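You operate a simulated robot arm through the tools that you are given. There is no shell and no other tool.

You run a simulated robot arm. Do the job below in one go: nothing can be reset, and whatever is moved stays where it is left.

## Task
Answer the ringing GATE call box on the line it shows, then hang up.
Fine: shut and latch the lid.

It is judged by the outcome, as a careful person would: the job done as asked, and still so three seconds after it is handed in. It fails if anything else is knocked over, pushed out of place, dropped, spilled or broken. A push-on lid holds only when it is set on centred and level and pressed home; a screw cap is set on level and turned clockwise until tight.

## Robot
A 6-joint arm with a fingered hand, on a carriage that runs on a rail from [-2, -1070] to [2, 1070] (x, y) and turns from -2.653 to 3.159 rad about z. Base frame: it is fixed where the carriage stands at the start and does not move with it; the origin is on the floor, on the carriage's upright axis, x ahead of it, y to its left, z up. Readings come in mm, rad, newtons and seconds.
Its first joint turns from -2.897 to 2.897 rad. Places, roughly: cradle of the gate call box [700, 200, 800]; gate box display [800, 100, 800]; gate box slider [800, 200, 800]; gate box tone key [800, 100, 800]; gate call box [700, 200, 800]; latch of the gate call box [500, 100, 1100]; lid of the gate call box [500, 200, 900]; power button of the gate box [800, 0, 800]. Payload 4 kg.
The tool frame sits at the grasp point between the pads (the TCP): z along the fingers, y along the line on which they close. The tips reach 26 mm beyond it. Largest opening 132 mm; the body of the gripper starts 73 mm behind the TCP. The gripper is a hand of 4 fingers: y runs from the thumb to the fingers, the wrist lies at [0, 0, -239] in the tool frame, and closing takes about 1.5 s.
Orientation is that of the tool frame in the base frame, as [roll, pitch, yaw] about the fixed x, y, z axes, in that order (R = Rz(yaw) Ry(pitch) Rx(roll)). With the fingers straight down and closing along the base's y, the tool's x points along the base's -x, its y along +y and its z along -z.

## Interface
- The arm moves only by the tool arm_command. Its argument "increments" is a list of rows, each an object of numbers (a shift or turn left out is 0, a gripper value left out holds the last): "wx", "wy", "wz": the turn, a rotation vector about the tool's x, y, z in rad; "x", "y", "z": the shift along the tool's x, y, z in mm; "claw": the finger opening in mm, from 0 to 132. In form: [{"wx": .., "wy": .., "wz": .., "x": .., "y": .., "z": .., "claw": ..}, ...]. A call has 1 to 20 rows; each row shifts and turns the commanded pose from where the row before left it, along the tool's axes as they then stand. A row lasts 0.2 s, in which the tool goes at most 50 mm and 0.15 rad; a call with a longer step from one row to the next is refused whole, and so is a gripper value outside its range. Where a pose cannot be reached the arm comes as near as it can. A force on the tool above 40 N (or 10 N above the force at the start of the call, whichever is more), or a blocked arm, ends the call early, and 0.2 s more pass. Each finger travels about 45 mm/s and halts on what it meets, pressing with about 23 N; the grip force reading is that of the motor and also rises with nothing between the fingers. The clock runs only during rows and for 0.2 s after the last one: add rows that do not move to give the fingers time. The reply holds the time, the measured pose of the TCP, the force on the tool along the base axes, the opening and the grip force, in the units named above and with some noise, with the torque about the TCP (base axes, N m) and any sound that the robot's microphone picked up, and new pictures: "pictures" is both (left out), scene, wrist or none.
- Cameras (640 x 400 px; columns grow to the right, rows downward): "scene" is now at [292.1, 196.1, 1423.8]; the picture's right is [0.06, -1.00, 0.00], its down [-0.52, -0.03, -0.85] and it looks along [0.85, 0.05, -0.52] (base axes); focal length 214 px, centre (320, 200). "wrist" rides on the gripper at [68, 2, -97] in the tool frame; the picture's right is [-0.03, 1.00, 0.00], its down [-0.82, -0.02, -0.58] and it looks along [-0.58, -0.01, 0.82] (tool axes); focal length 270 px, centre (320, 200). There is no depth. A picture from a camera that has moved, and an enlarged one, comes with that camera's place and axes in the base frame and with its lens.
- move_column(by): slides the trunk up (or, below 0, down) by that many mm; the arm and the scene camera ride with it, the base frame stays. It gives what a move gives, with no picture.
- roll_base(legs): drives the robot by 1 to 6 legs, each [ahead, left, turn to the left] in mm, mm and rad, along the robot's own axes; the way and the turn of a leg run together, so that a leg with both is an arc; at most 1500 mm and 3.142 rad a leg. The arm and the cameras ride along, it lands a little off, and it stops where it bumps. It keeps to its track: a leg is cut to what the track allows. It gives what a move gives, and a new picture of the scene camera.
- preshape(shape): the hand has 4 fingers and takes this shape, open, in about a second: jaw (thumb against the fingers, like two jaws); tri (thumb and two fingers); tip (a fingertip pinch); poke (one finger out to press); point (the index stretched); flat (the hand flat); cup (the hand cupped); fist (a fist). The gripper value then closes the fingers along that shape, each until it touches; the sizes above hold for jaw. It gives what a move gives, with no picture.
- head_to(pan, tilt): turns the head with the scene camera to pan (to the left, within 2.496 rad either way) and tilt (down, from -0.506 to 1.204), counted from straight ahead of the robot. It gives what a move gives, and a new picture of the scene camera.
- close_up(camera, box): a new picture of the part [left, top, right, bottom] of that camera's present view, enlarged. It takes no simulated time.
- finish_job(): hands the job in; it is judged then, once.

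Places have to be worked out from the pictures, the camera data and where the tool is seen. Open the gripper and draw the arm clear of the work before you hand the job in, unless the task says otherwise.

The tools are called by a JSON object that holds its "api" and its "payload". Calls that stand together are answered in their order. arm_command: Moves the arm, as the interface text tells. Its arguments: {"type":"object","properties":{"increments":{"type":"array"},"pictures":{"type":"string","enum":["both","scene","wrist","none"]}},"required":["increments"]} The other tools are called the same way: move_column (by) slides the trunk up or down; preshape (shape) gives the hand a shape; roll_base (legs) drives the base; head_to (pan, tilt) turns the head that bears the scene camera; close_up (camera, box) takes an enlarged picture of a part of a camera's view; finish_job () hands the job in.

At the start:

```text
t: 0.0
eef_pos: [516.9, 295.4, 1388.1]
tool_rot: [-3.141, -0.001, 3.141]
contact_force: [-0.1, 0.2, 0.1]
wrist_torque: [-0.01, -0.01, -0.04]
opening: 132.0
gripper_force: 0.1
shape: jaw
trunk travel left (down, up): [-425.0, 203.0]
robot x, y, heading: [-2.0, -1.2, 0.002]
head pan, tilt: [0.059, 0.545]
```

scene: 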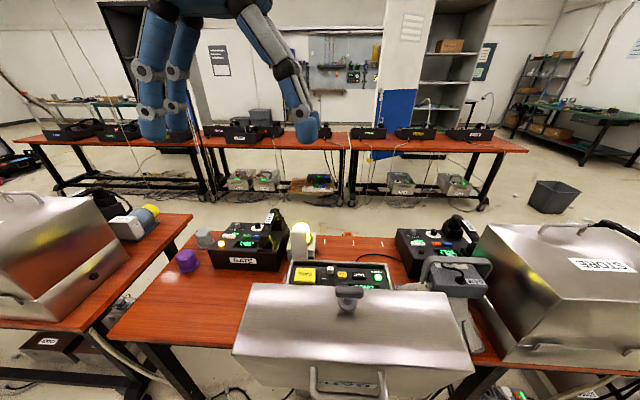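
wrist: 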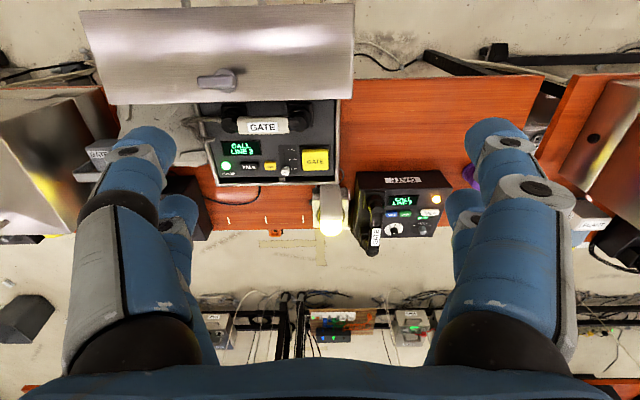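

The wrist view shows the open GATE box with a handset, a display, some keys and a slider. I'll enlarge both views to read them.

{"api": "close_up", "payload": {"camera": "wrist", "box": [180, 60, 360, 200]}}

{"api": "close_up", "payload": {"camera": "scene", "box": [220, 220, 500, 400]}}

{"api": "close_up", "payload": {"camera": "wrist", "box": [200, 120, 340, 190]}}

```text
2.86 times, centred on (270, 130) of wrist
camera zoom: at [448.7, 296.9, 1484.1], right [0.03, 1.0, 0.0], down [0.82, -0.02, 0.58], along [0.58, -0.01, -0.82], focal length 772 px, centre (463, 400)
```

zoom: 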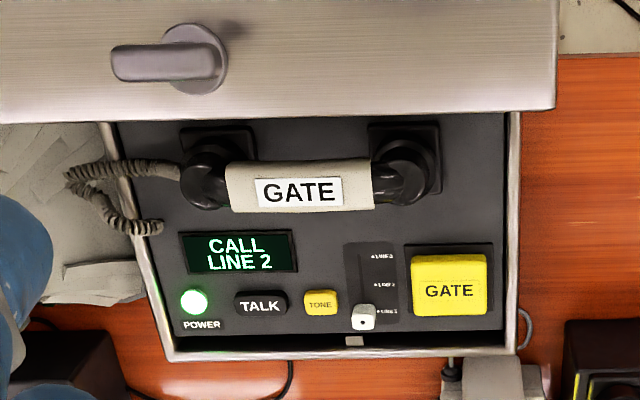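

```text
2.22 times, centred on (360, 310) of scene
camera zoom: at [292.1, 196.1, 1423.8], right [0.06, -1.0, 0.0], down [-0.52, -0.03, -0.85], along [0.85, 0.05, -0.52], focal length 477 px, centre (231, -44)
```

zoom: 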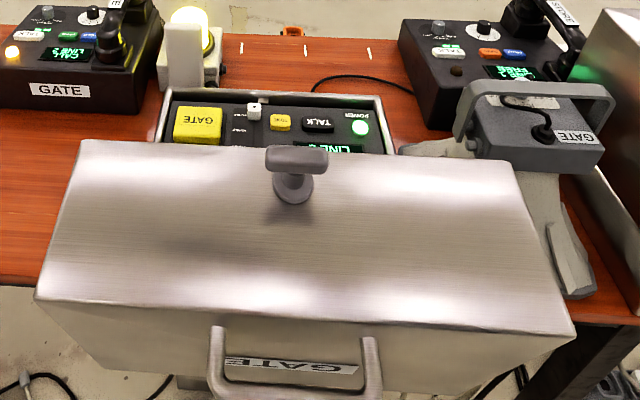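

```text
4.57 times, centred on (270, 155) of wrist
camera zoom: at [448.7, 296.9, 1484.1], right [0.03, 1.0, 0.0], down [0.82, -0.02, 0.58], along [0.58, -0.01, -0.82], focal length 1236 px, centre (549, 406)
```

zoom: 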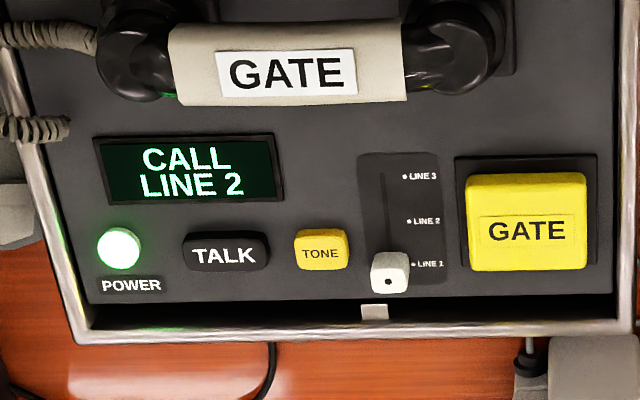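

The display reads CALL LINE 2, the slider sits at LINE 1, and the lid is standing open towards the robot with its T-knob on top. I'll run one idle row to hear the sounds, and tilt the head for a better view.

{"api": "arm_command", "payload": {"increments": [{"x": 0, "y": 0, "z": 0}], "pictures": "none"}}

{"api": "head_to", "payload": {"pan": 0.0, "tilt": 0.85}}

```text
t: 0.4
eef_pos: [517.0, 295.1, 1387.7]
tool_rot: [3.141, 0.002, 3.14]
contact_force: [-0.1, -0.6, 0.3]
wrist_torque: [-0.03, -0.01, 0.0]
opening: 131.9
gripper_force: 0.1
shape: jaw
trunk travel left (down, up): [-425.0, 203.0]
robot x, y, heading: [-0.4, 1.3, -0.002]
head pan, tilt: [0.059, 0.545]
```

```text
t: 1.2
eef_pos: [518.4, 295.7, 1387.3]
tool_rot: [-3.141, 0.0, -3.141]
contact_force: [1.0, 0.3, -0.4]
wrist_torque: [0.0, 0.0, -0.01]
opening: 131.8
gripper_force: 0.2
shape: jaw
trunk travel left (down, up): [-425.0, 203.0]
robot x, y, heading: [-0.3, -0.8, -0.001]
head pan, tilt: [0.0, 0.85]
camera scene: at [280.5, 190.8, 1398.0], right [0.0, -1.0, 0.0], down [-0.75, 0.0, -0.66], along [0.66, 0.0, -0.75], focal length 214 px, centre (320, 200)
```

scene: 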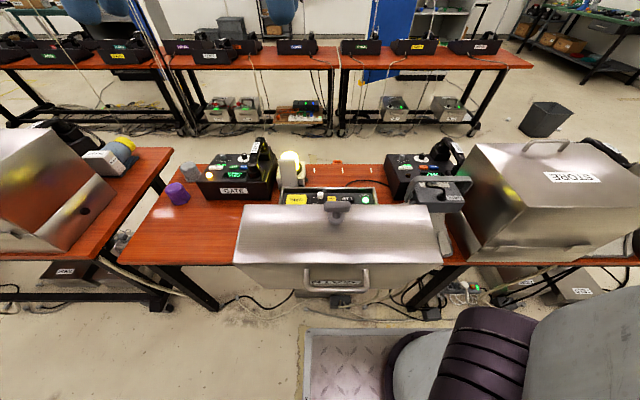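

The panel and lid match what I worked out. The box lies around x 560–870, y −30–330, with the panel near z 800. I'll try the poke shape and see where the finger sits.

{"api": "preshape", "payload": {"shape": "poke"}}

{"api": "arm_command", "payload": {"increments": [{"x": -40}, {"x": -40}, {"x": -40}, {"x": -40}, {"x": -20, "y": -30}, {"y": -40}, {"y": -30}, {"x": 0}], "pictures": "both"}}

```text
t: 2.1
eef_pos: [517.9, 295.6, 1387.5]
tool_rot: [-3.141, -0.001, 3.14]
contact_force: [0.2, 0.7, 0.1]
wrist_torque: [0.01, 0.0, 0.0]
opening: 0.0
gripper_force: 0.0
shape: poke
trunk travel left (down, up): [-425.0, 203.0]
robot x, y, heading: [-0.8, 2.6, -0.004]
head pan, tilt: [0.0, 0.85]
```

```text
t: 3.9
eef_pos: [698.0, 196.5, 1387.6]
tool_rot: [-3.141, 0.0, 3.141]
contact_force: [-0.2, -0.6, 0.2]
wrist_torque: [0.02, -0.03, 0.0]
opening: 0.1
gripper_force: 0.1
shape: poke
trunk travel left (down, up): [-425.0, 203.0]
robot x, y, heading: [-1.5, -3.4, -0.001]
head pan, tilt: [0.0, 0.85]
camera scene: at [280.5, 190.8, 1397.9], right [0.0, -1.0, 0.0], down [-0.75, 0.0, -0.66], along [0.66, 0.0, -0.75], focal length 214 px, centre (320, 200)
camera wrist: at [629.0, 197.4, 1483.9], right [0.03, 1.0, 0.0], down [0.82, -0.02, 0.58], along [0.58, -0.01, -0.82], focal length 270 px, centre (320, 200)
```

scene: 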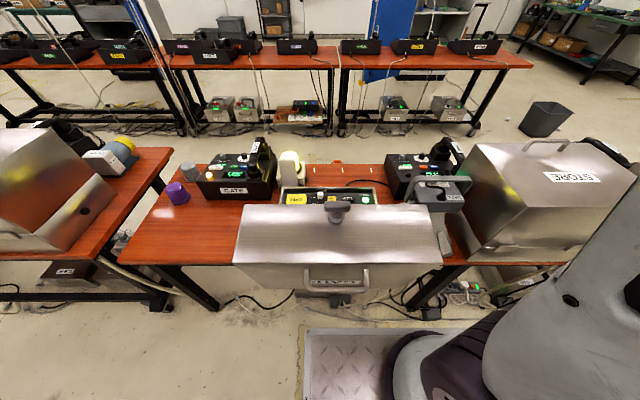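
wrist: 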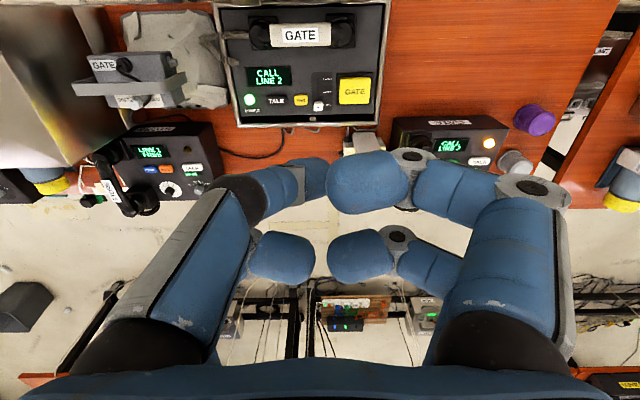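

The fingers now look drawn together around the tool centre. I'll enlarge this to understand the poke shape.

{"api": "close_up", "payload": {"camera": "wrist", "box": [200, 120, 480, 295]}}

{"api": "close_up", "payload": {"camera": "wrist", "box": [215, 0, 395, 130]}}

```text
2.29 times, centred on (340, 208) of wrist
camera zoom: at [629.0, 197.4, 1483.9], right [0.03, 1.0, 0.0], down [0.82, -0.02, 0.58], along [0.58, -0.01, -0.82], focal length 618 px, centre (274, 183)
```

zoom: 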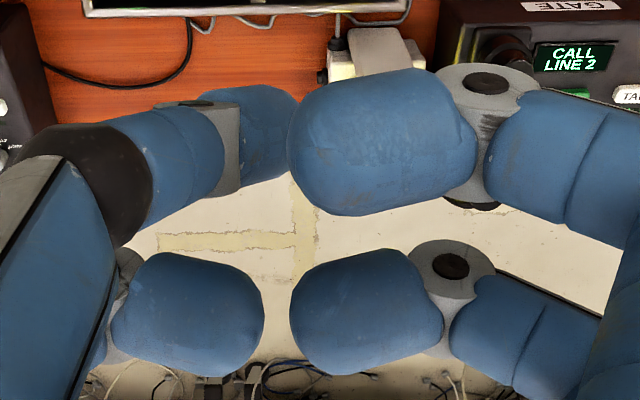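

```text
3.08 times, centred on (305, 65) of wrist
camera zoom: at [629.0, 197.4, 1483.9], right [0.03, 1.0, 0.0], down [0.82, -0.02, 0.58], along [0.58, -0.01, -0.82], focal length 832 px, centre (366, 615)
```

zoom: 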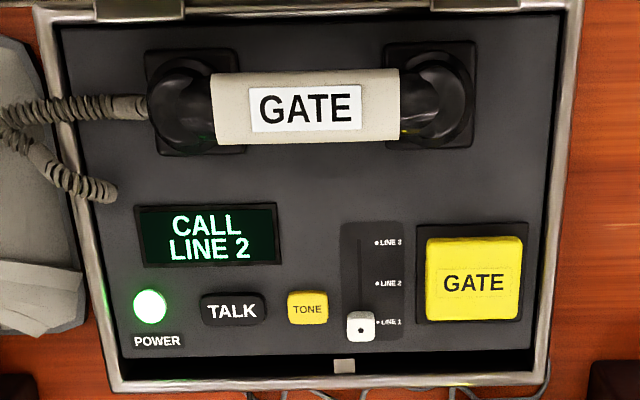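

Now I can see the panel square on: display CALL LINE 2, slider at LINE 1. I'll compare the neighbouring boxes so I don't mix them up.

{"api": "close_up", "payload": {"camera": "wrist", "box": [380, 100, 580, 200]}}

{"api": "close_up", "payload": {"camera": "wrist", "box": [60, 100, 260, 220]}}

{"api": "close_up", "payload": {"camera": "scene", "box": [160, 130, 480, 300]}}

```text
3.20 times, centred on (480, 150) of wrist
camera zoom: at [629.0, 197.4, 1483.9], right [0.03, 1.0, 0.0], down [0.82, -0.02, 0.58], along [0.58, -0.01, -0.82], focal length 865 px, centre (-192, 360)
```

zoom: 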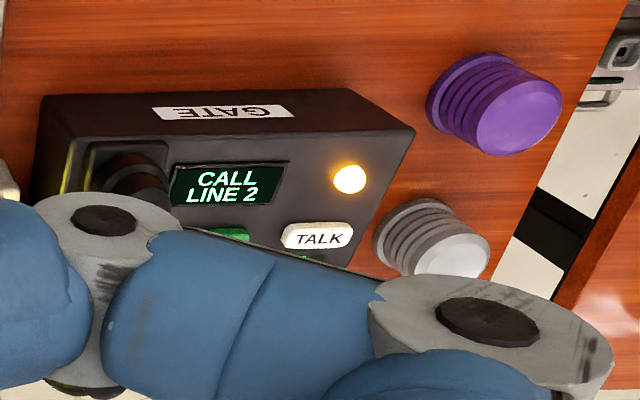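

```text
3.20 times, centred on (160, 160) of wrist
camera zoom: at [629.0, 197.4, 1483.9], right [0.03, 1.0, 0.0], down [0.82, -0.02, 0.58], along [0.58, -0.01, -0.82], focal length 865 px, centre (832, 328)
```

zoom: 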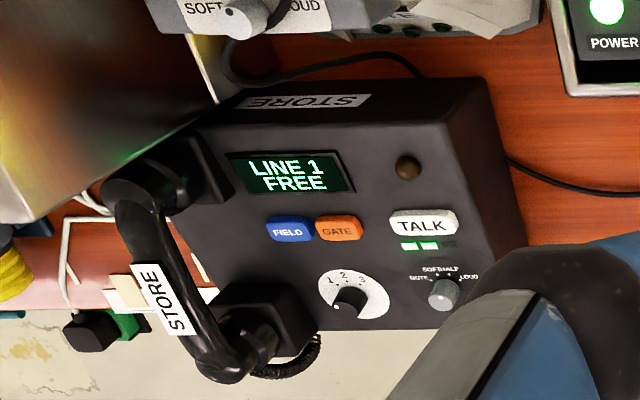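

```text
2.00 times, centred on (320, 215) of scene
camera zoom: at [280.5, 190.8, 1397.9], right [0.0, -1.0, 0.0], down [-0.75, 0.0, -0.66], along [0.66, 0.0, -0.75], focal length 429 px, centre (320, 170)
```

zoom: 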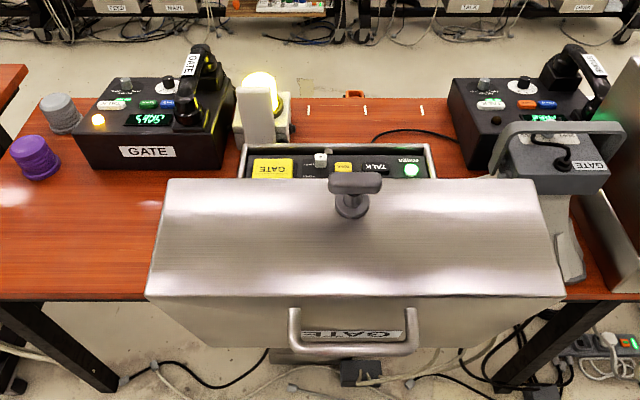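

The lidded box is the one with a slider and TONE key, so that's my target; the left box with a dial is a different unit. I'll switch to the tip pinch, turn the tool 90° so it closes along base x, and look at the fingers.

{"api": "preshape", "payload": {"shape": "tip"}}

{"api": "arm_command", "payload": {"increments": [{"wz": 0.15}, {"wz": 0.15}, {"wz": 0.15}, {"wz": 0.15}, {"wz": 0.15}, {"wz": 0.15}, {"wz": 0.15}, {"wz": 0.15}, {"wz": 0.15}, {"wz": 0.15}, {"wz": 0.0708}, {"x": 0}], "pictures": "both"}}

```text
t: 4.8
eef_pos: [698.5, 196.4, 1387.1]
tool_rot: [-3.141, -0.002, -3.141]
contact_force: [-0.1, 0.8, 0.1]
wrist_torque: [0.01, 0.01, -0.02]
opening: 132.0
gripper_force: 0.1
shape: tip
trunk travel left (down, up): [-425.0, 203.0]
robot x, y, heading: [-0.6, 1.0, -0.002]
head pan, tilt: [0.0, 0.85]
```

```text
t: 7.4
eef_pos: [696.9, 196.6, 1387.8]
tool_rot: [3.14, -0.001, 1.571]
contact_force: [-0.6, 0.0, 1.0]
wrist_torque: [-0.01, -0.02, -0.01]
opening: 131.8
gripper_force: 0.1
shape: tip
trunk travel left (down, up): [-425.0, 203.0]
robot x, y, heading: [0.4, 2.9, -0.001]
head pan, tilt: [0.0, 0.85]
camera scene: at [280.5, 190.8, 1397.9], right [0.0, -1.0, 0.0], down [-0.75, 0.0, -0.66], along [0.66, 0.0, -0.75], focal length 214 px, centre (320, 200)
camera wrist: at [699.2, 263.3, 1483.7], right [1.0, -0.03, 0.0], down [-0.02, -0.82, 0.58], along [-0.01, -0.58, -0.82], focal length 270 px, centre (320, 200)
```

scene: 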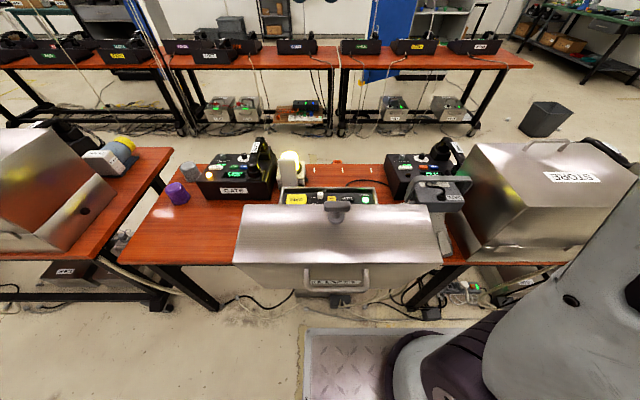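
wrist: 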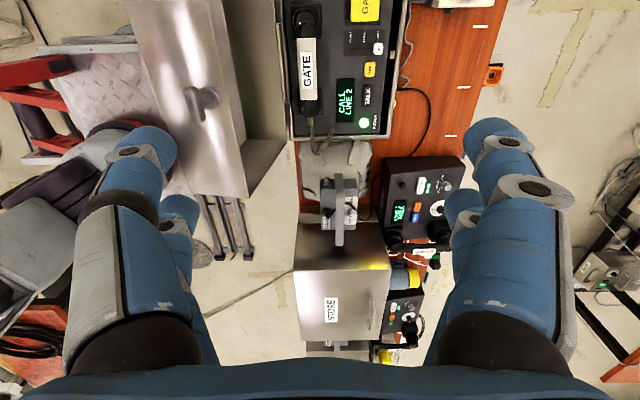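

The tool now closes along base x, with the thumb on the robot's side. I'll narrow the opening to see where the fingertips come together.

{"api": "arm_command", "payload": {"increments": [{"claw": 40}, {}, {}, {}, {}, {}, {}], "pictures": "wrist"}}

{"api": "close_up", "payload": {"camera": "wrist", "box": [160, 100, 480, 300]}}

```text
t: 9.0
eef_pos: [697.1, 196.4, 1387.8]
tool_rot: [3.141, 0.001, 1.569]
contact_force: [-0.4, 0.0, 0.4]
wrist_torque: [-0.02, -0.01, 0.0]
opening: 40.5
gripper_force: 0.0
shape: tip
trunk travel left (down, up): [-425.0, 203.0]
robot x, y, heading: [-2.3, 0.2, 0.001]
head pan, tilt: [0.0, 0.85]
camera wrist: at [699.1, 263.4, 1483.8], right [1.0, -0.02, 0.0], down [-0.02, -0.82, 0.58], along [-0.01, -0.58, -0.82], focal length 270 px, centre (320, 200)
```

wrist: 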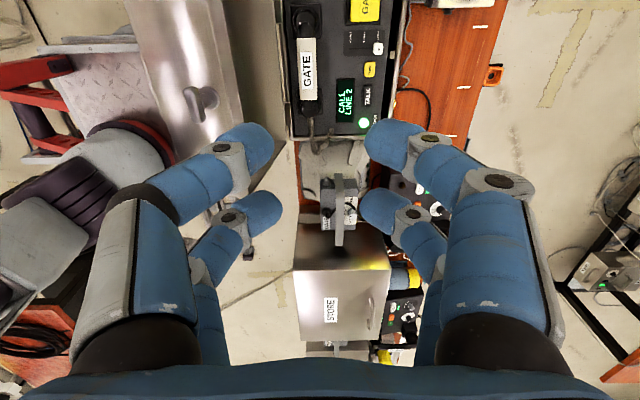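

```text
2.00 times, centred on (320, 200) of wrist
camera zoom: at [699.1, 263.4, 1483.8], right [1.0, -0.02, 0.0], down [-0.02, -0.82, 0.58], along [-0.01, -0.58, -0.82], focal length 541 px, centre (320, 200)
```

zoom: 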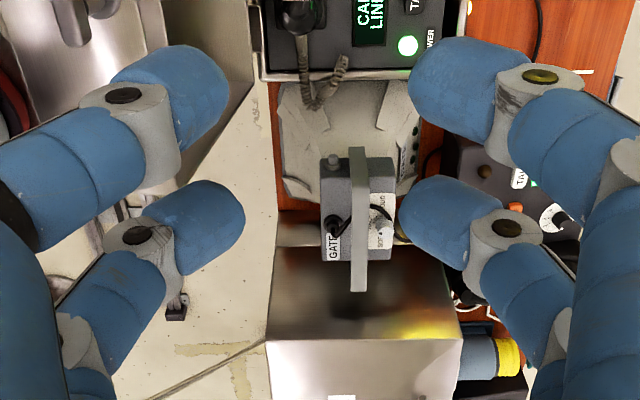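

In this shape each jaw is a pair of fingers straddling the tool centre. Before going down I want to see how the arm itself runs over the open lid, so I'll turn the head to the right.

{"api": "head_to", "payload": {"pan": -0.7, "tilt": 0.5}}

```text
t: 10.1
eef_pos: [698.5, 195.7, 1386.8]
tool_rot: [-3.14, -0.001, 1.571]
contact_force: [-0.2, -0.5, 0.3]
wrist_torque: [0.02, 0.0, 0.02]
opening: 40.5
gripper_force: 0.1
shape: tip
trunk travel left (down, up): [-425.0, 203.0]
robot x, y, heading: [0.8, -1.3, -0.001]
head pan, tilt: [-0.7, 0.499]
camera scene: at [271.9, 132.3, 1427.9], right [-0.64, -0.77, 0.0], down [-0.37, 0.31, -0.88], along [0.67, -0.56, -0.48], focal length 214 px, centre (320, 200)
```

scene: 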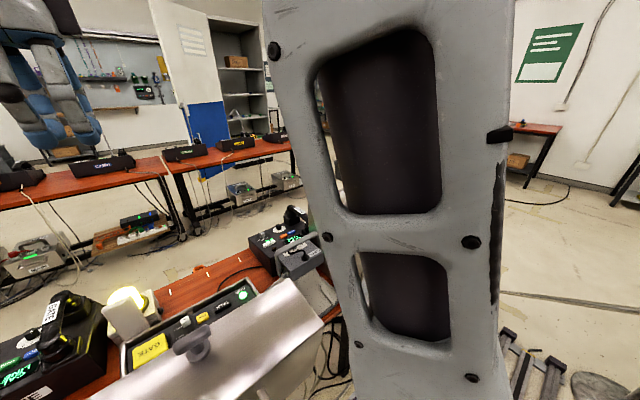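

The upper arm rises steeply with the elbow high, so the forearm comes down from above and should clear the lid. I'll move over the slider (about x 823, y 207), come down to z≈1000, and look again.

{"api": "arm_command", "payload": {"increments": [{"y": 42, "x": 4}, {"y": 42, "x": 4}, {"y": 41, "x": 3}, {"z": 45}, {"z": 45}, {"z": 45}, {"z": 45}, {"z": 45}, {"z": 45}, {"z": 45}, {"z": 45}, {"z": 27}, {}], "pictures": "wrist"}}

{"api": "head_to", "payload": {"pan": -0.1, "tilt": 0.6}}

```text
t: 12.9
eef_pos: [821.8, 206.1, 997.9]
tool_rot: [3.14, -0.001, 1.571]
contact_force: [-1.0, -0.2, 0.0]
wrist_torque: [0.02, 0.02, -0.02]
opening: 40.1
gripper_force: 0.1
shape: tip
trunk travel left (down, up): [-425.0, 203.0]
robot x, y, heading: [3.2, -3.8, 0.0]
head pan, tilt: [-0.7, 0.499]
camera wrist: at [824.1, 275.0, 1094.4], right [1.0, -0.02, 0.0], down [-0.02, -0.82, 0.58], along [-0.01, -0.58, -0.82], focal length 270 px, centre (320, 200)
```

wrist: 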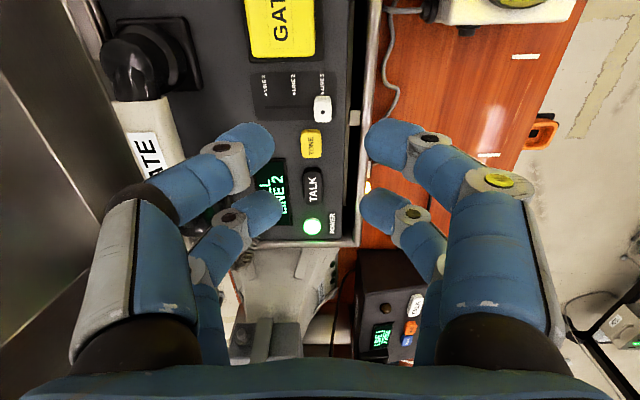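

```text
t: 13.9
eef_pos: [822.2, 207.5, 998.2]
tool_rot: [3.14, -0.001, 1.571]
contact_force: [0.2, 0.4, 0.3]
wrist_torque: [-0.02, -0.02, -0.02]
opening: 40.3
gripper_force: 0.1
shape: tip
trunk travel left (down, up): [-425.0, 203.0]
robot x, y, heading: [-0.2, 3.3, -0.002]
head pan, tilt: [-0.099, 0.6]
camera scene: at [290.2, 181.9, 1418.8], right [-0.1, -0.99, 0.0], down [-0.56, 0.06, -0.83], along [0.82, -0.08, -0.56], focal length 214 px, centre (320, 200)
```

scene: 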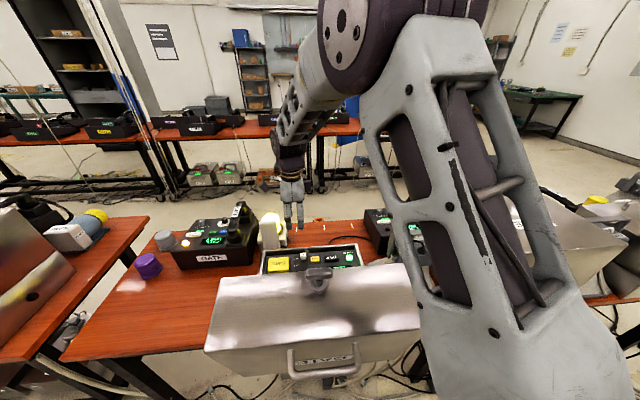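

The forearm stays well above the lid. I'll enlarge the slider area in the wrist view to locate the knob precisely.

{"api": "close_up", "payload": {"camera": "wrist", "box": [220, 50, 400, 160]}}

```text
3.56 times, centred on (310, 105) of wrist
camera zoom: at [824.2, 275.1, 1094.8], right [1.0, -0.02, 0.0], down [-0.02, -0.82, 0.58], along [-0.01, -0.58, -0.82], focal length 961 px, centre (356, 538)
```

zoom: 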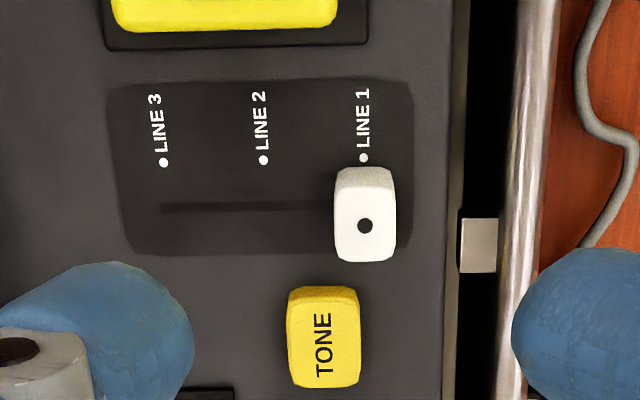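

The knob is about 19×22 mm at x≈826, y≈187, with its top near z 813. The lower finger pair sits about 20 mm to the low-y side of the tool centre, so I'll put the centre at (826, 201) and come down to z≈860 to check.

{"api": "arm_command", "payload": {"increments": [{"y": 4, "x": -6}, {"z": 40}, {"z": 40}, {"z": 30}, {"z": 28}, {}], "pictures": "wrist"}}

{"api": "close_up", "payload": {"camera": "wrist", "box": [200, 100, 440, 250]}}

```text
t: 15.3
eef_pos: [826.8, 201.3, 863.1]
tool_rot: [3.141, 0.001, 1.57]
contact_force: [0.0, -1.4, 0.0]
wrist_torque: [0.01, 0.04, 0.0]
opening: 40.2
gripper_force: 0.0
shape: tip
trunk travel left (down, up): [-425.0, 203.0]
robot x, y, heading: [1.7, 2.3, -0.002]
head pan, tilt: [-0.099, 0.6]
camera wrist: at [827.4, 268.8, 959.7], right [1.0, -0.02, 0.0], down [-0.02, -0.82, 0.58], along [-0.01, -0.58, -0.82], focal length 270 px, centre (320, 200)
```

wrist: 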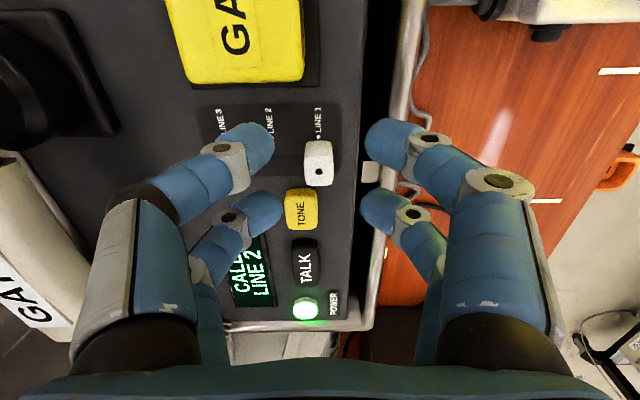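

```text
2.67 times, centred on (320, 175) of wrist
camera zoom: at [827.4, 268.8, 959.7], right [1.0, -0.02, 0.0], down [-0.02, -0.82, 0.58], along [-0.01, -0.58, -0.82], focal length 721 px, centre (320, 267)
```

zoom: 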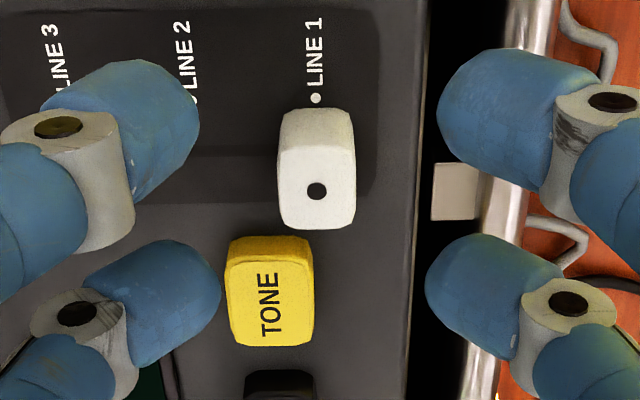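

The knob lines up with the lower finger pair. I'll go down gently about 34 mm so the tips straddle the knob just above the panel.

{"api": "arm_command", "payload": {"increments": [{"z": 12}, {"z": 10}, {"z": 6}, {"z": 5}, {}], "pictures": "wrist"}}

{"api": "close_up", "payload": {"camera": "wrist", "box": [200, 100, 440, 250]}}

```text
t: 16.5
eef_pos: [826.0, 200.6, 829.2]
tool_rot: [-3.141, 0.001, 1.571]
contact_force: [-0.3, -0.2, -0.5]
wrist_torque: [-0.03, -0.02, 0.02]
opening: 40.0
gripper_force: 0.2
shape: tip
trunk travel left (down, up): [-425.0, 203.0]
robot x, y, heading: [0.3, 3.6, 0.0]
head pan, tilt: [-0.099, 0.6]
camera wrist: at [827.5, 268.4, 925.4], right [1.0, -0.02, 0.0], down [-0.02, -0.82, 0.58], along [-0.01, -0.58, -0.82], focal length 270 px, centre (320, 200)
```

wrist: 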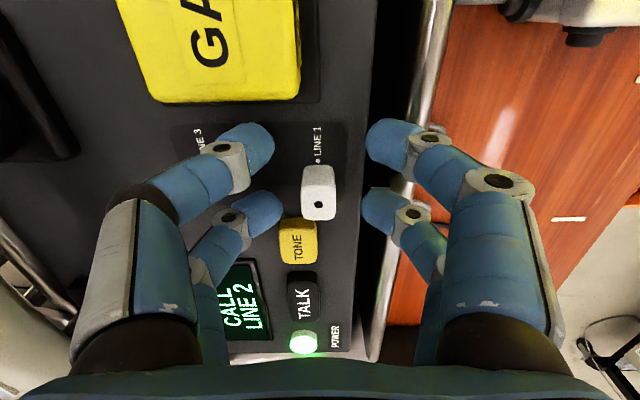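

```text
2.67 times, centred on (320, 175) of wrist
camera zoom: at [827.5, 268.4, 925.4], right [1.0, -0.02, 0.0], down [-0.02, -0.82, 0.58], along [-0.01, -0.58, -0.82], focal length 721 px, centre (320, 267)
```

zoom: 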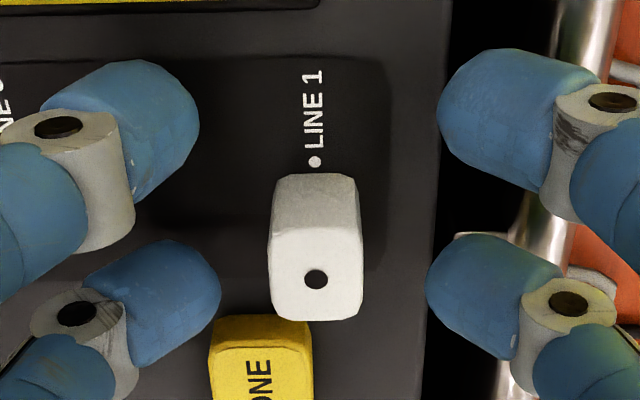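

The knob is centred between the lower pair but the tips still ride a little high. I'll go down 5 mm more and close gently on the knob.

{"api": "arm_command", "payload": {"increments": [{"z": 3}, {"z": 3}, {}, {"claw": 14}, {}, {}, {}, {}], "pictures": "wrist"}}

{"api": "close_up", "payload": {"camera": "wrist", "box": [200, 100, 440, 250]}}

```text
t: 18.3
eef_pos: [827.3, 201.5, 822.5]
tool_rot: [3.141, 0.002, 1.571]
contact_force: [-1.7, 0.3, 1.1]
wrist_torque: [-0.03, 0.04, 0.01]
opening: 14.5
gripper_force: 0.1
shape: tip
trunk travel left (down, up): [-425.0, 203.0]
robot x, y, heading: [-1.3, 1.0, 0.002]
head pan, tilt: [-0.099, 0.6]
camera wrist: at [827.9, 268.1, 919.6], right [1.0, -0.02, 0.0], down [-0.02, -0.82, 0.58], along [-0.01, -0.58, -0.82], focal length 270 px, centre (320, 200)
```

wrist: 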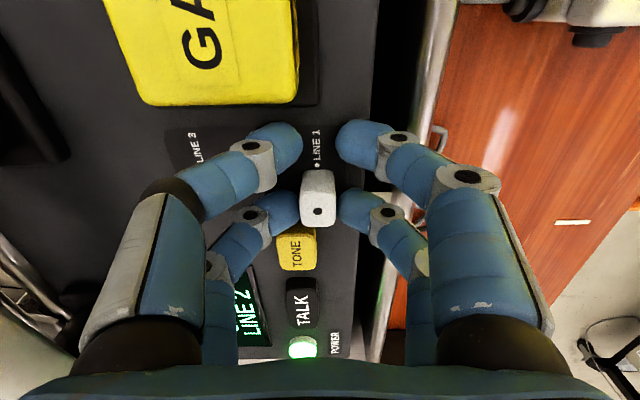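

```text
2.67 times, centred on (320, 175) of wrist
camera zoom: at [827.9, 268.1, 919.6], right [1.0, -0.02, 0.0], down [-0.02, -0.82, 0.58], along [-0.01, -0.58, -0.82], focal length 721 px, centre (320, 267)
```

zoom: 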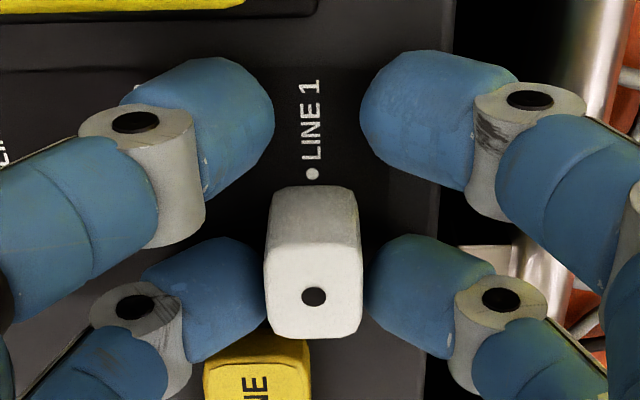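

The lower pair is just about touching the knob on both sides. I'll close a bit more to grip it and slide 30 mm towards −x, to LINE 2.

{"api": "arm_command", "payload": {"increments": [{"claw": 8}, {}, {}, {"y": -5}, {"y": -5}, {"y": -5}, {"y": -5}, {"y": -5}, {"y": -5}, {}, {}], "pictures": "wrist"}}

{"api": "close_up", "payload": {"camera": "wrist", "box": [200, 100, 440, 250]}}

```text
t: 20.7
eef_pos: [797.7, 199.8, 824.2]
tool_rot: [3.14, -0.001, 1.571]
contact_force: [-0.8, -1.0, 1.1]
wrist_torque: [-0.03, -0.02, 0.02]
opening: 8.9
gripper_force: 0.0
shape: tip
trunk travel left (down, up): [-425.0, 203.0]
robot x, y, heading: [1.8, 1.8, -0.002]
head pan, tilt: [-0.099, 0.6]
camera wrist: at [798.7, 268.6, 920.2], right [1.0, -0.02, 0.0], down [-0.02, -0.82, 0.58], along [-0.01, -0.58, -0.82], focal length 270 px, centre (320, 200)
```

wrist: 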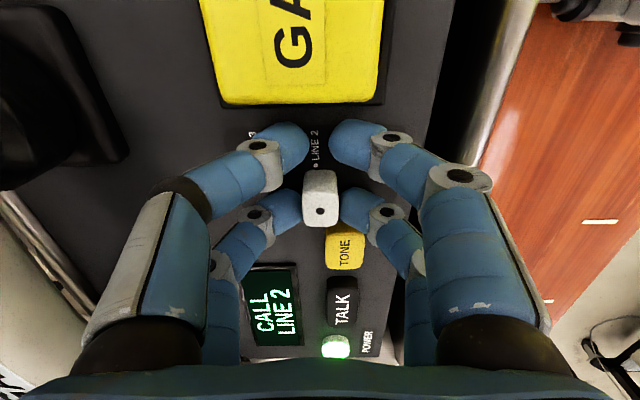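

```text
2.67 times, centred on (320, 175) of wrist
camera zoom: at [798.7, 268.6, 920.2], right [1.0, -0.02, 0.0], down [-0.02, -0.82, 0.58], along [-0.01, -0.58, -0.82], focal length 721 px, centre (320, 267)
```

zoom: 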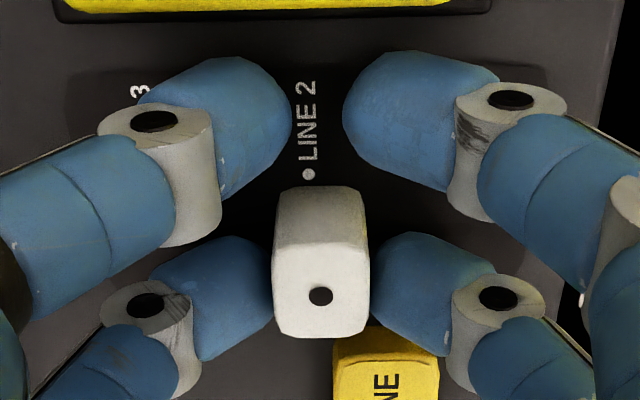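

The knob has followed but sits about 2 mm short of the LINE 2 mark. I'll nudge it 2.5 mm more, then open and check.

{"api": "arm_command", "payload": {"increments": [{"y": -1.5}, {"y": -1}, {}, {}], "pictures": "none"}}

{"api": "close_up", "payload": {"camera": "wrist", "box": [200, 100, 440, 250]}}

```text
t: 21.7
eef_pos: [794.3, 201.1, 824.0]
tool_rot: [3.141, 0.001, 1.571]
contact_force: [0.0, -2.4, 0.6]
wrist_torque: [-0.07, -0.01, 0.05]
opening: 8.8
gripper_force: 0.1
shape: tip
trunk travel left (down, up): [-425.0, 203.0]
robot x, y, heading: [-2.0, 1.4, 0.001]
head pan, tilt: [-0.099, 0.6]
```

```text
2.67 times, centred on (320, 175) of wrist
camera zoom: at [796.0, 268.7, 919.9], right [1.0, -0.02, 0.0], down [-0.02, -0.82, 0.58], along [-0.01, -0.58, -0.82], focal length 721 px, centre (320, 267)
```

zoom: 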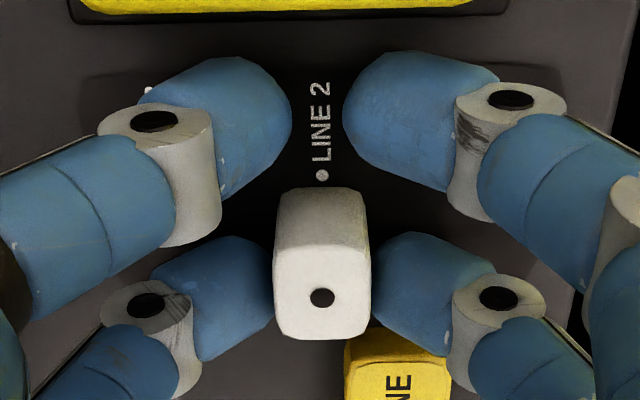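

The knob's dot now lines up with the LINE 2 mark. I'll open, lift straight up, and confirm that it stays.

{"api": "arm_command", "payload": {"increments": [{"claw": 36}, {}, {}, {}, {"z": -15}, {"z": -30}, {"z": -40}, {"z": -45}, {}], "pictures": "wrist"}}

{"api": "close_up", "payload": {"camera": "wrist", "box": [190, 40, 410, 240]}}

```text
t: 23.7
eef_pos: [795.7, 200.8, 954.5]
tool_rot: [-3.142, 0.0, 1.57]
contact_force: [0.4, -0.5, 0.2]
wrist_torque: [-0.01, 0.03, 0.01]
opening: 35.7
gripper_force: 0.0
shape: tip
trunk travel left (down, up): [-425.0, 203.0]
robot x, y, heading: [0.5, 0.2, -0.001]
head pan, tilt: [-0.099, 0.6]
camera wrist: at [795.7, 269.3, 1051.7], right [1.0, -0.02, 0.0], down [-0.02, -0.82, 0.58], along [-0.01, -0.58, -0.82], focal length 270 px, centre (320, 200)
```

wrist: 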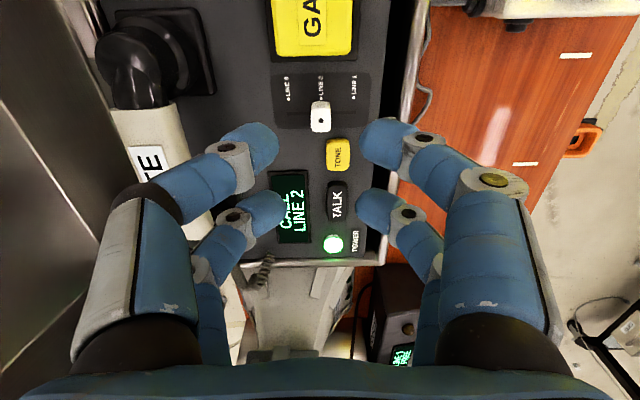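

```text
2.00 times, centred on (300, 140) of wrist
camera zoom: at [795.7, 269.3, 1051.7], right [1.0, -0.02, 0.0], down [-0.02, -0.82, 0.58], along [-0.01, -0.58, -0.82], focal length 541 px, centre (360, 320)
```

zoom: 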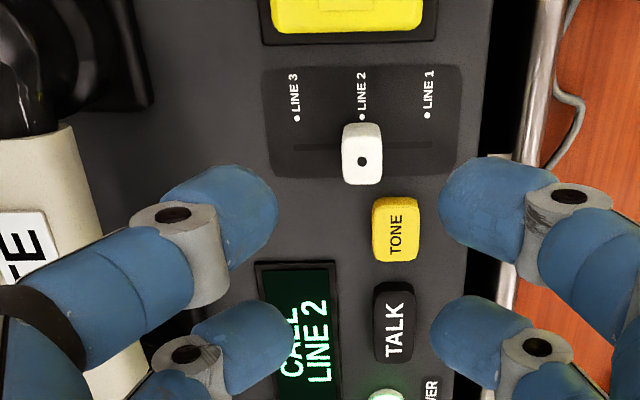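

The slider is set exactly on LINE 2. Next is the handset: I'll switch to the jaw shape and move over the handle (about x 672, y 158) at z≈1000 to look closely.

{"api": "preshape", "payload": {"shape": "jaw"}}

{"api": "arm_command", "payload": {"increments": [{"claw": 80, "z": -45}, {"y": -30, "x": -10}, {"y": -30, "x": -10}, {"y": -30, "x": -10}, {"y": -30, "x": -10}, {}, {}], "pictures": "both"}}

{"api": "close_up", "payload": {"camera": "wrist", "box": [200, 60, 440, 260]}}

```text
t: 24.6
eef_pos: [794.3, 200.8, 955.1]
tool_rot: [3.141, 0.0, 1.57]
contact_force: [-0.6, -0.1, -0.4]
wrist_torque: [0.01, 0.0, 0.01]
opening: 131.7
gripper_force: 0.0
shape: jaw
trunk travel left (down, up): [-425.0, 203.0]
robot x, y, heading: [0.1, -0.4, -0.0]
head pan, tilt: [-0.099, 0.6]
```

```text
t: 26.2
eef_pos: [675.4, 160.9, 999.3]
tool_rot: [3.141, 0.001, 1.571]
contact_force: [-0.1, -0.2, 0.3]
wrist_torque: [0.04, 0.02, -0.02]
opening: 80.4
gripper_force: 0.0
shape: jaw
trunk travel left (down, up): [-425.0, 203.0]
robot x, y, heading: [1.7, 1.3, -0.002]
head pan, tilt: [-0.099, 0.6]
camera scene: at [290.2, 182.0, 1418.8], right [-0.1, -1.0, 0.0], down [-0.56, 0.06, -0.83], along [0.82, -0.08, -0.56], focal length 214 px, centre (320, 200)
camera wrist: at [676.3, 229.0, 1095.9], right [1.0, -0.02, 0.0], down [-0.02, -0.82, 0.58], along [-0.01, -0.58, -0.82], focal length 270 px, centre (320, 200)
```

scene: 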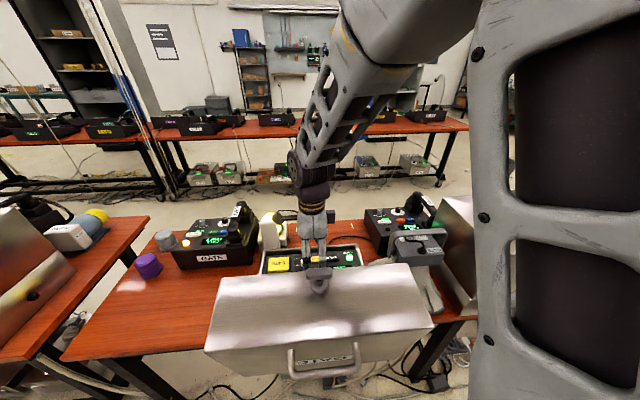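
wrist: 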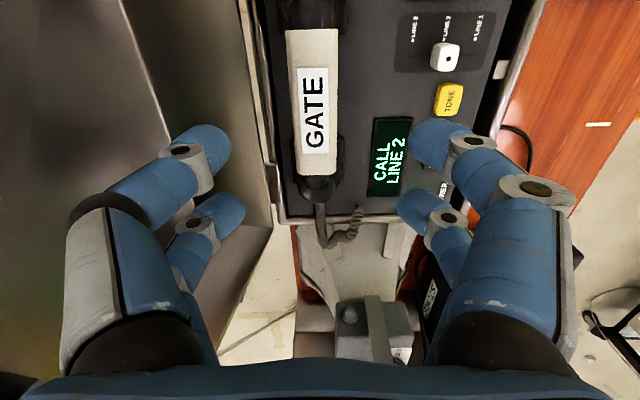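

```text
2.00 times, centred on (320, 160) of wrist
camera zoom: at [676.3, 229.0, 1095.9], right [1.0, -0.02, 0.0], down [-0.02, -0.82, 0.58], along [-0.01, -0.58, -0.82], focal length 541 px, centre (320, 280)
```

zoom: 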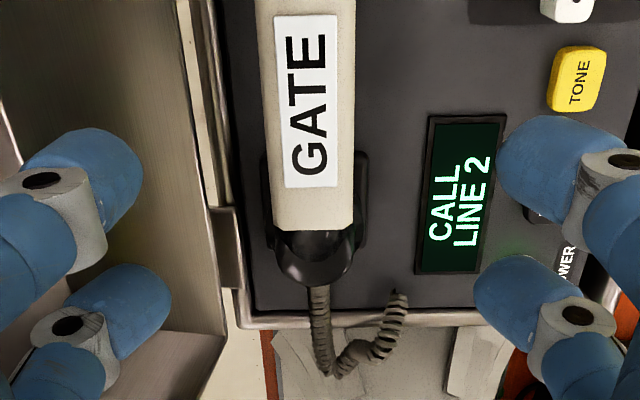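

The handle is centred near x 671, y 155, about 40 mm wide, with its top near z 857. I'll line up over it and come down in steps to z≈872 to check the clearances.

{"api": "arm_command", "payload": {"increments": [{"y": -4, "x": -5}, {"z": 40}, {"z": 40}, {"z": 30}, {"z": 17}, {}], "pictures": "wrist"}}

{"api": "close_up", "payload": {"camera": "wrist", "box": [180, 60, 460, 260]}}

```text
t: 27.6
eef_pos: [670.9, 155.5, 872.6]
tool_rot: [-3.141, 0.0, 1.571]
contact_force: [0.9, -0.1, -0.9]
wrist_torque: [0.0, 0.0, -0.01]
opening: 80.6
gripper_force: 0.0
shape: jaw
trunk travel left (down, up): [-425.0, 203.0]
robot x, y, heading: [-1.7, -1.0, -0.002]
head pan, tilt: [-0.099, 0.6]
camera wrist: at [672.5, 223.9, 968.4], right [1.0, -0.02, 0.0], down [-0.02, -0.82, 0.58], along [-0.01, -0.58, -0.82], focal length 270 px, centre (320, 200)
```

wrist: 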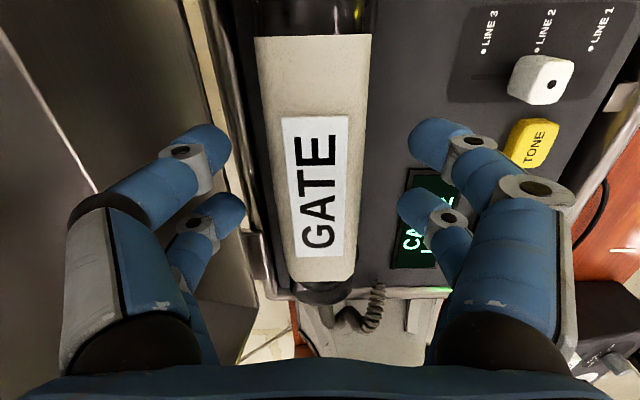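

```text
2.00 times, centred on (320, 160) of wrist
camera zoom: at [672.5, 223.9, 968.4], right [1.0, -0.02, 0.0], down [-0.02, -0.82, 0.58], along [-0.01, -0.58, -0.82], focal length 541 px, centre (320, 280)
```

zoom: 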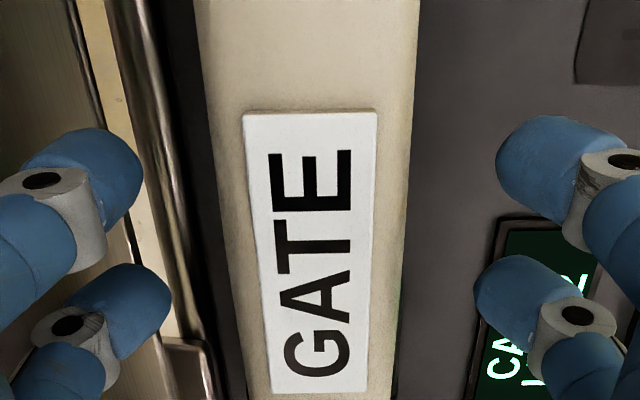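

The handle is well centred between the jaws. I'll go down 30 mm and close on it.

{"api": "arm_command", "payload": {"increments": [{"z": 12}, {"z": 10}, {"z": 8}, {}, {"claw": 30}, {}, {}, {}, {}, {}, {}], "pictures": "wrist"}}

{"api": "close_up", "payload": {"camera": "wrist", "box": [180, 60, 460, 260]}}

```text
t: 30.0
eef_pos: [670.6, 155.5, 840.6]
tool_rot: [-3.141, 0.0, 1.569]
contact_force: [0.4, 0.8, 0.0]
wrist_torque: [-0.01, -0.03, -0.01]
opening: 30.2
gripper_force: 0.0
shape: jaw
trunk travel left (down, up): [-425.0, 203.0]
robot x, y, heading: [1.1, -0.0, 0.007]
head pan, tilt: [-0.099, 0.6]
camera wrist: at [671.6, 223.8, 938.0], right [1.0, -0.02, 0.0], down [-0.02, -0.82, 0.58], along [-0.01, -0.58, -0.82], focal length 270 px, centre (320, 200)
```

wrist: 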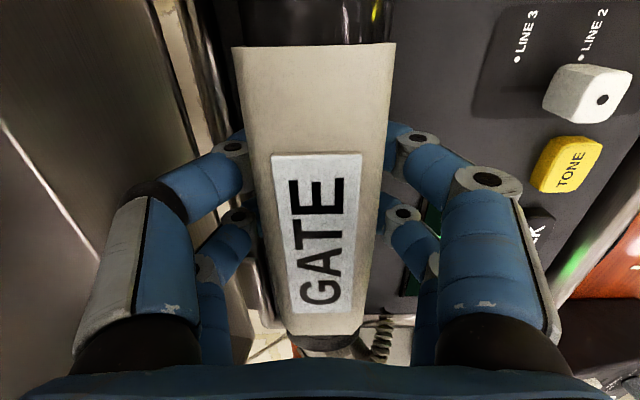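

```text
2.00 times, centred on (320, 160) of wrist
camera zoom: at [671.6, 223.8, 938.0], right [1.0, -0.02, 0.0], down [-0.02, -0.82, 0.58], along [-0.01, -0.58, -0.82], focal length 541 px, centre (320, 280)
```

zoom: 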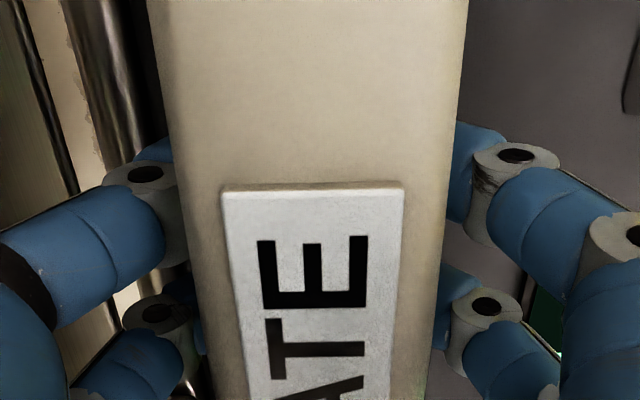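

The opening reached 30 mm with no grip force yet, so the handle must be narrower at this height. I'll keep closing until the fingers stop.

{"api": "arm_command", "payload": {"increments": [{"claw": 0}, {}, {}, {}, {}, {}], "pictures": "wrist"}}

```text
t: 31.4
eef_pos: [670.3, 155.6, 842.3]
tool_rot: [3.14, 0.001, 1.569]
contact_force: [0.5, -0.4, 0.0]
wrist_torque: [-0.03, 0.01, -0.03]
opening: 0.1
gripper_force: 22.5
shape: jaw
trunk travel left (down, up): [-425.0, 203.0]
robot x, y, heading: [-0.7, -1.8, 0.0]
head pan, tilt: [-0.099, 0.6]
camera wrist: at [671.6, 223.8, 937.9], right [1.0, -0.02, 0.0], down [-0.02, -0.82, 0.58], along [-0.01, -0.58, -0.82], focal length 270 px, centre (320, 200)
```

wrist: 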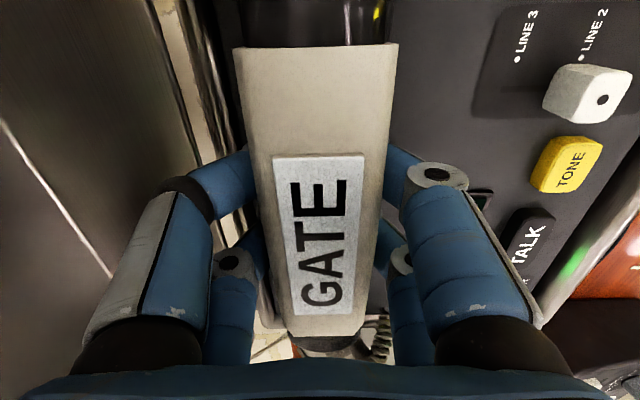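

The fingers closed fully, so they went under the handle; it sits higher than I thought, with its top near z 875. I'll reopen, raise to z≈861, and close again.

{"api": "arm_command", "payload": {"increments": [{"claw": 75}, {}, {}, {}, {}, {}, {}, {"z": -10}, {"z": -9}, {}, {"claw": 20}, {}, {}, {}, {}, {}, {}, {}], "pictures": "wrist"}}

```text
t: 35.2
eef_pos: [669.7, 155.0, 861.1]
tool_rot: [-3.142, -0.002, 1.571]
contact_force: [0.0, 0.8, -3.1]
wrist_torque: [-0.03, 0.05, -0.01]
opening: 5.7
gripper_force: 22.9
shape: jaw
trunk travel left (down, up): [-425.0, 203.0]
robot x, y, heading: [-3.8, -0.3, -0.008]
head pan, tilt: [-0.099, 0.6]
camera wrist: at [671.3, 223.7, 957.5], right [1.0, -0.02, 0.0], down [-0.02, -0.82, 0.58], along [-0.01, -0.58, -0.82], focal length 270 px, centre (320, 200)
```

wrist: 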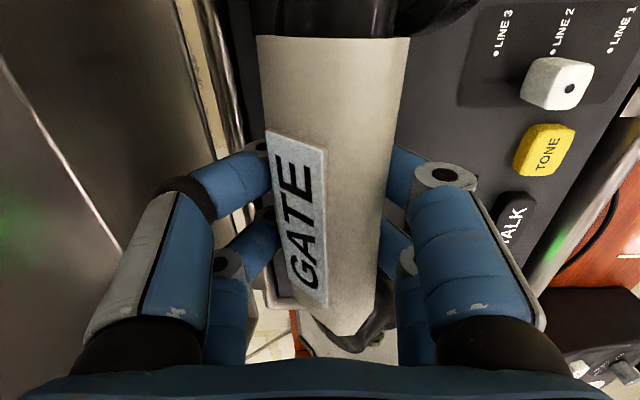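

The opening reads 5.7 mm at 23 N and the handset looks rolled a little in the hand. I'll look closer before doing anything.

{"api": "close_up", "payload": {"camera": "wrist", "box": [180, 0, 460, 380]}}

{"api": "close_up", "payload": {"camera": "scene", "box": [240, 180, 400, 300]}}

```text
1.05 times, centred on (320, 190) of wrist (not enlarged: the box is as wide or as high as the picture)
camera zoom: at [671.3, 223.7, 957.5], right [1.0, -0.02, 0.0], down [-0.02, -0.82, 0.58], along [-0.01, -0.58, -0.82], focal length 284 px, centre (320, 210)
```

zoom: 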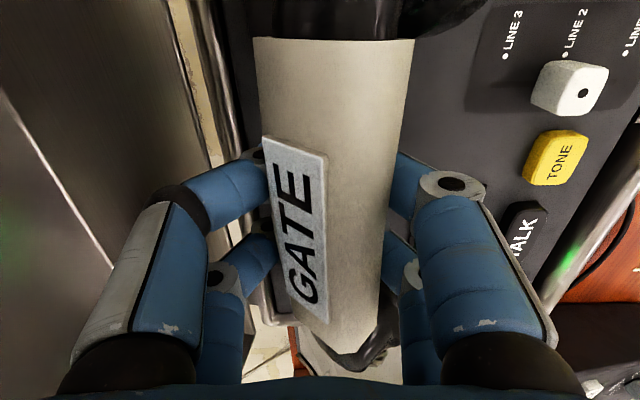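

```text
3.33 times, centred on (320, 240) of scene
camera zoom: at [290.3, 182.0, 1418.8], right [-0.1, -1.0, 0.0], down [-0.56, 0.06, -0.83], along [0.82, -0.08, -0.56], focal length 715 px, centre (320, 67)
```

zoom: 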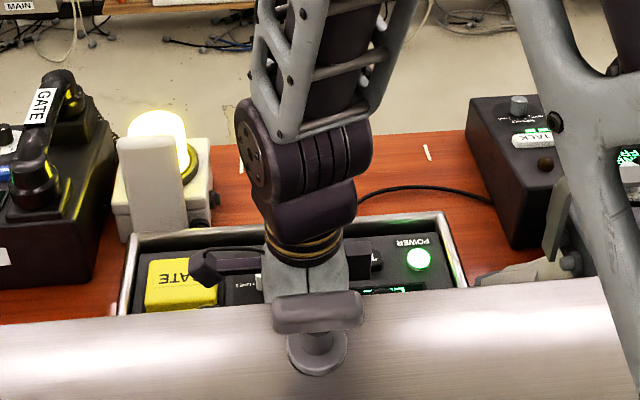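

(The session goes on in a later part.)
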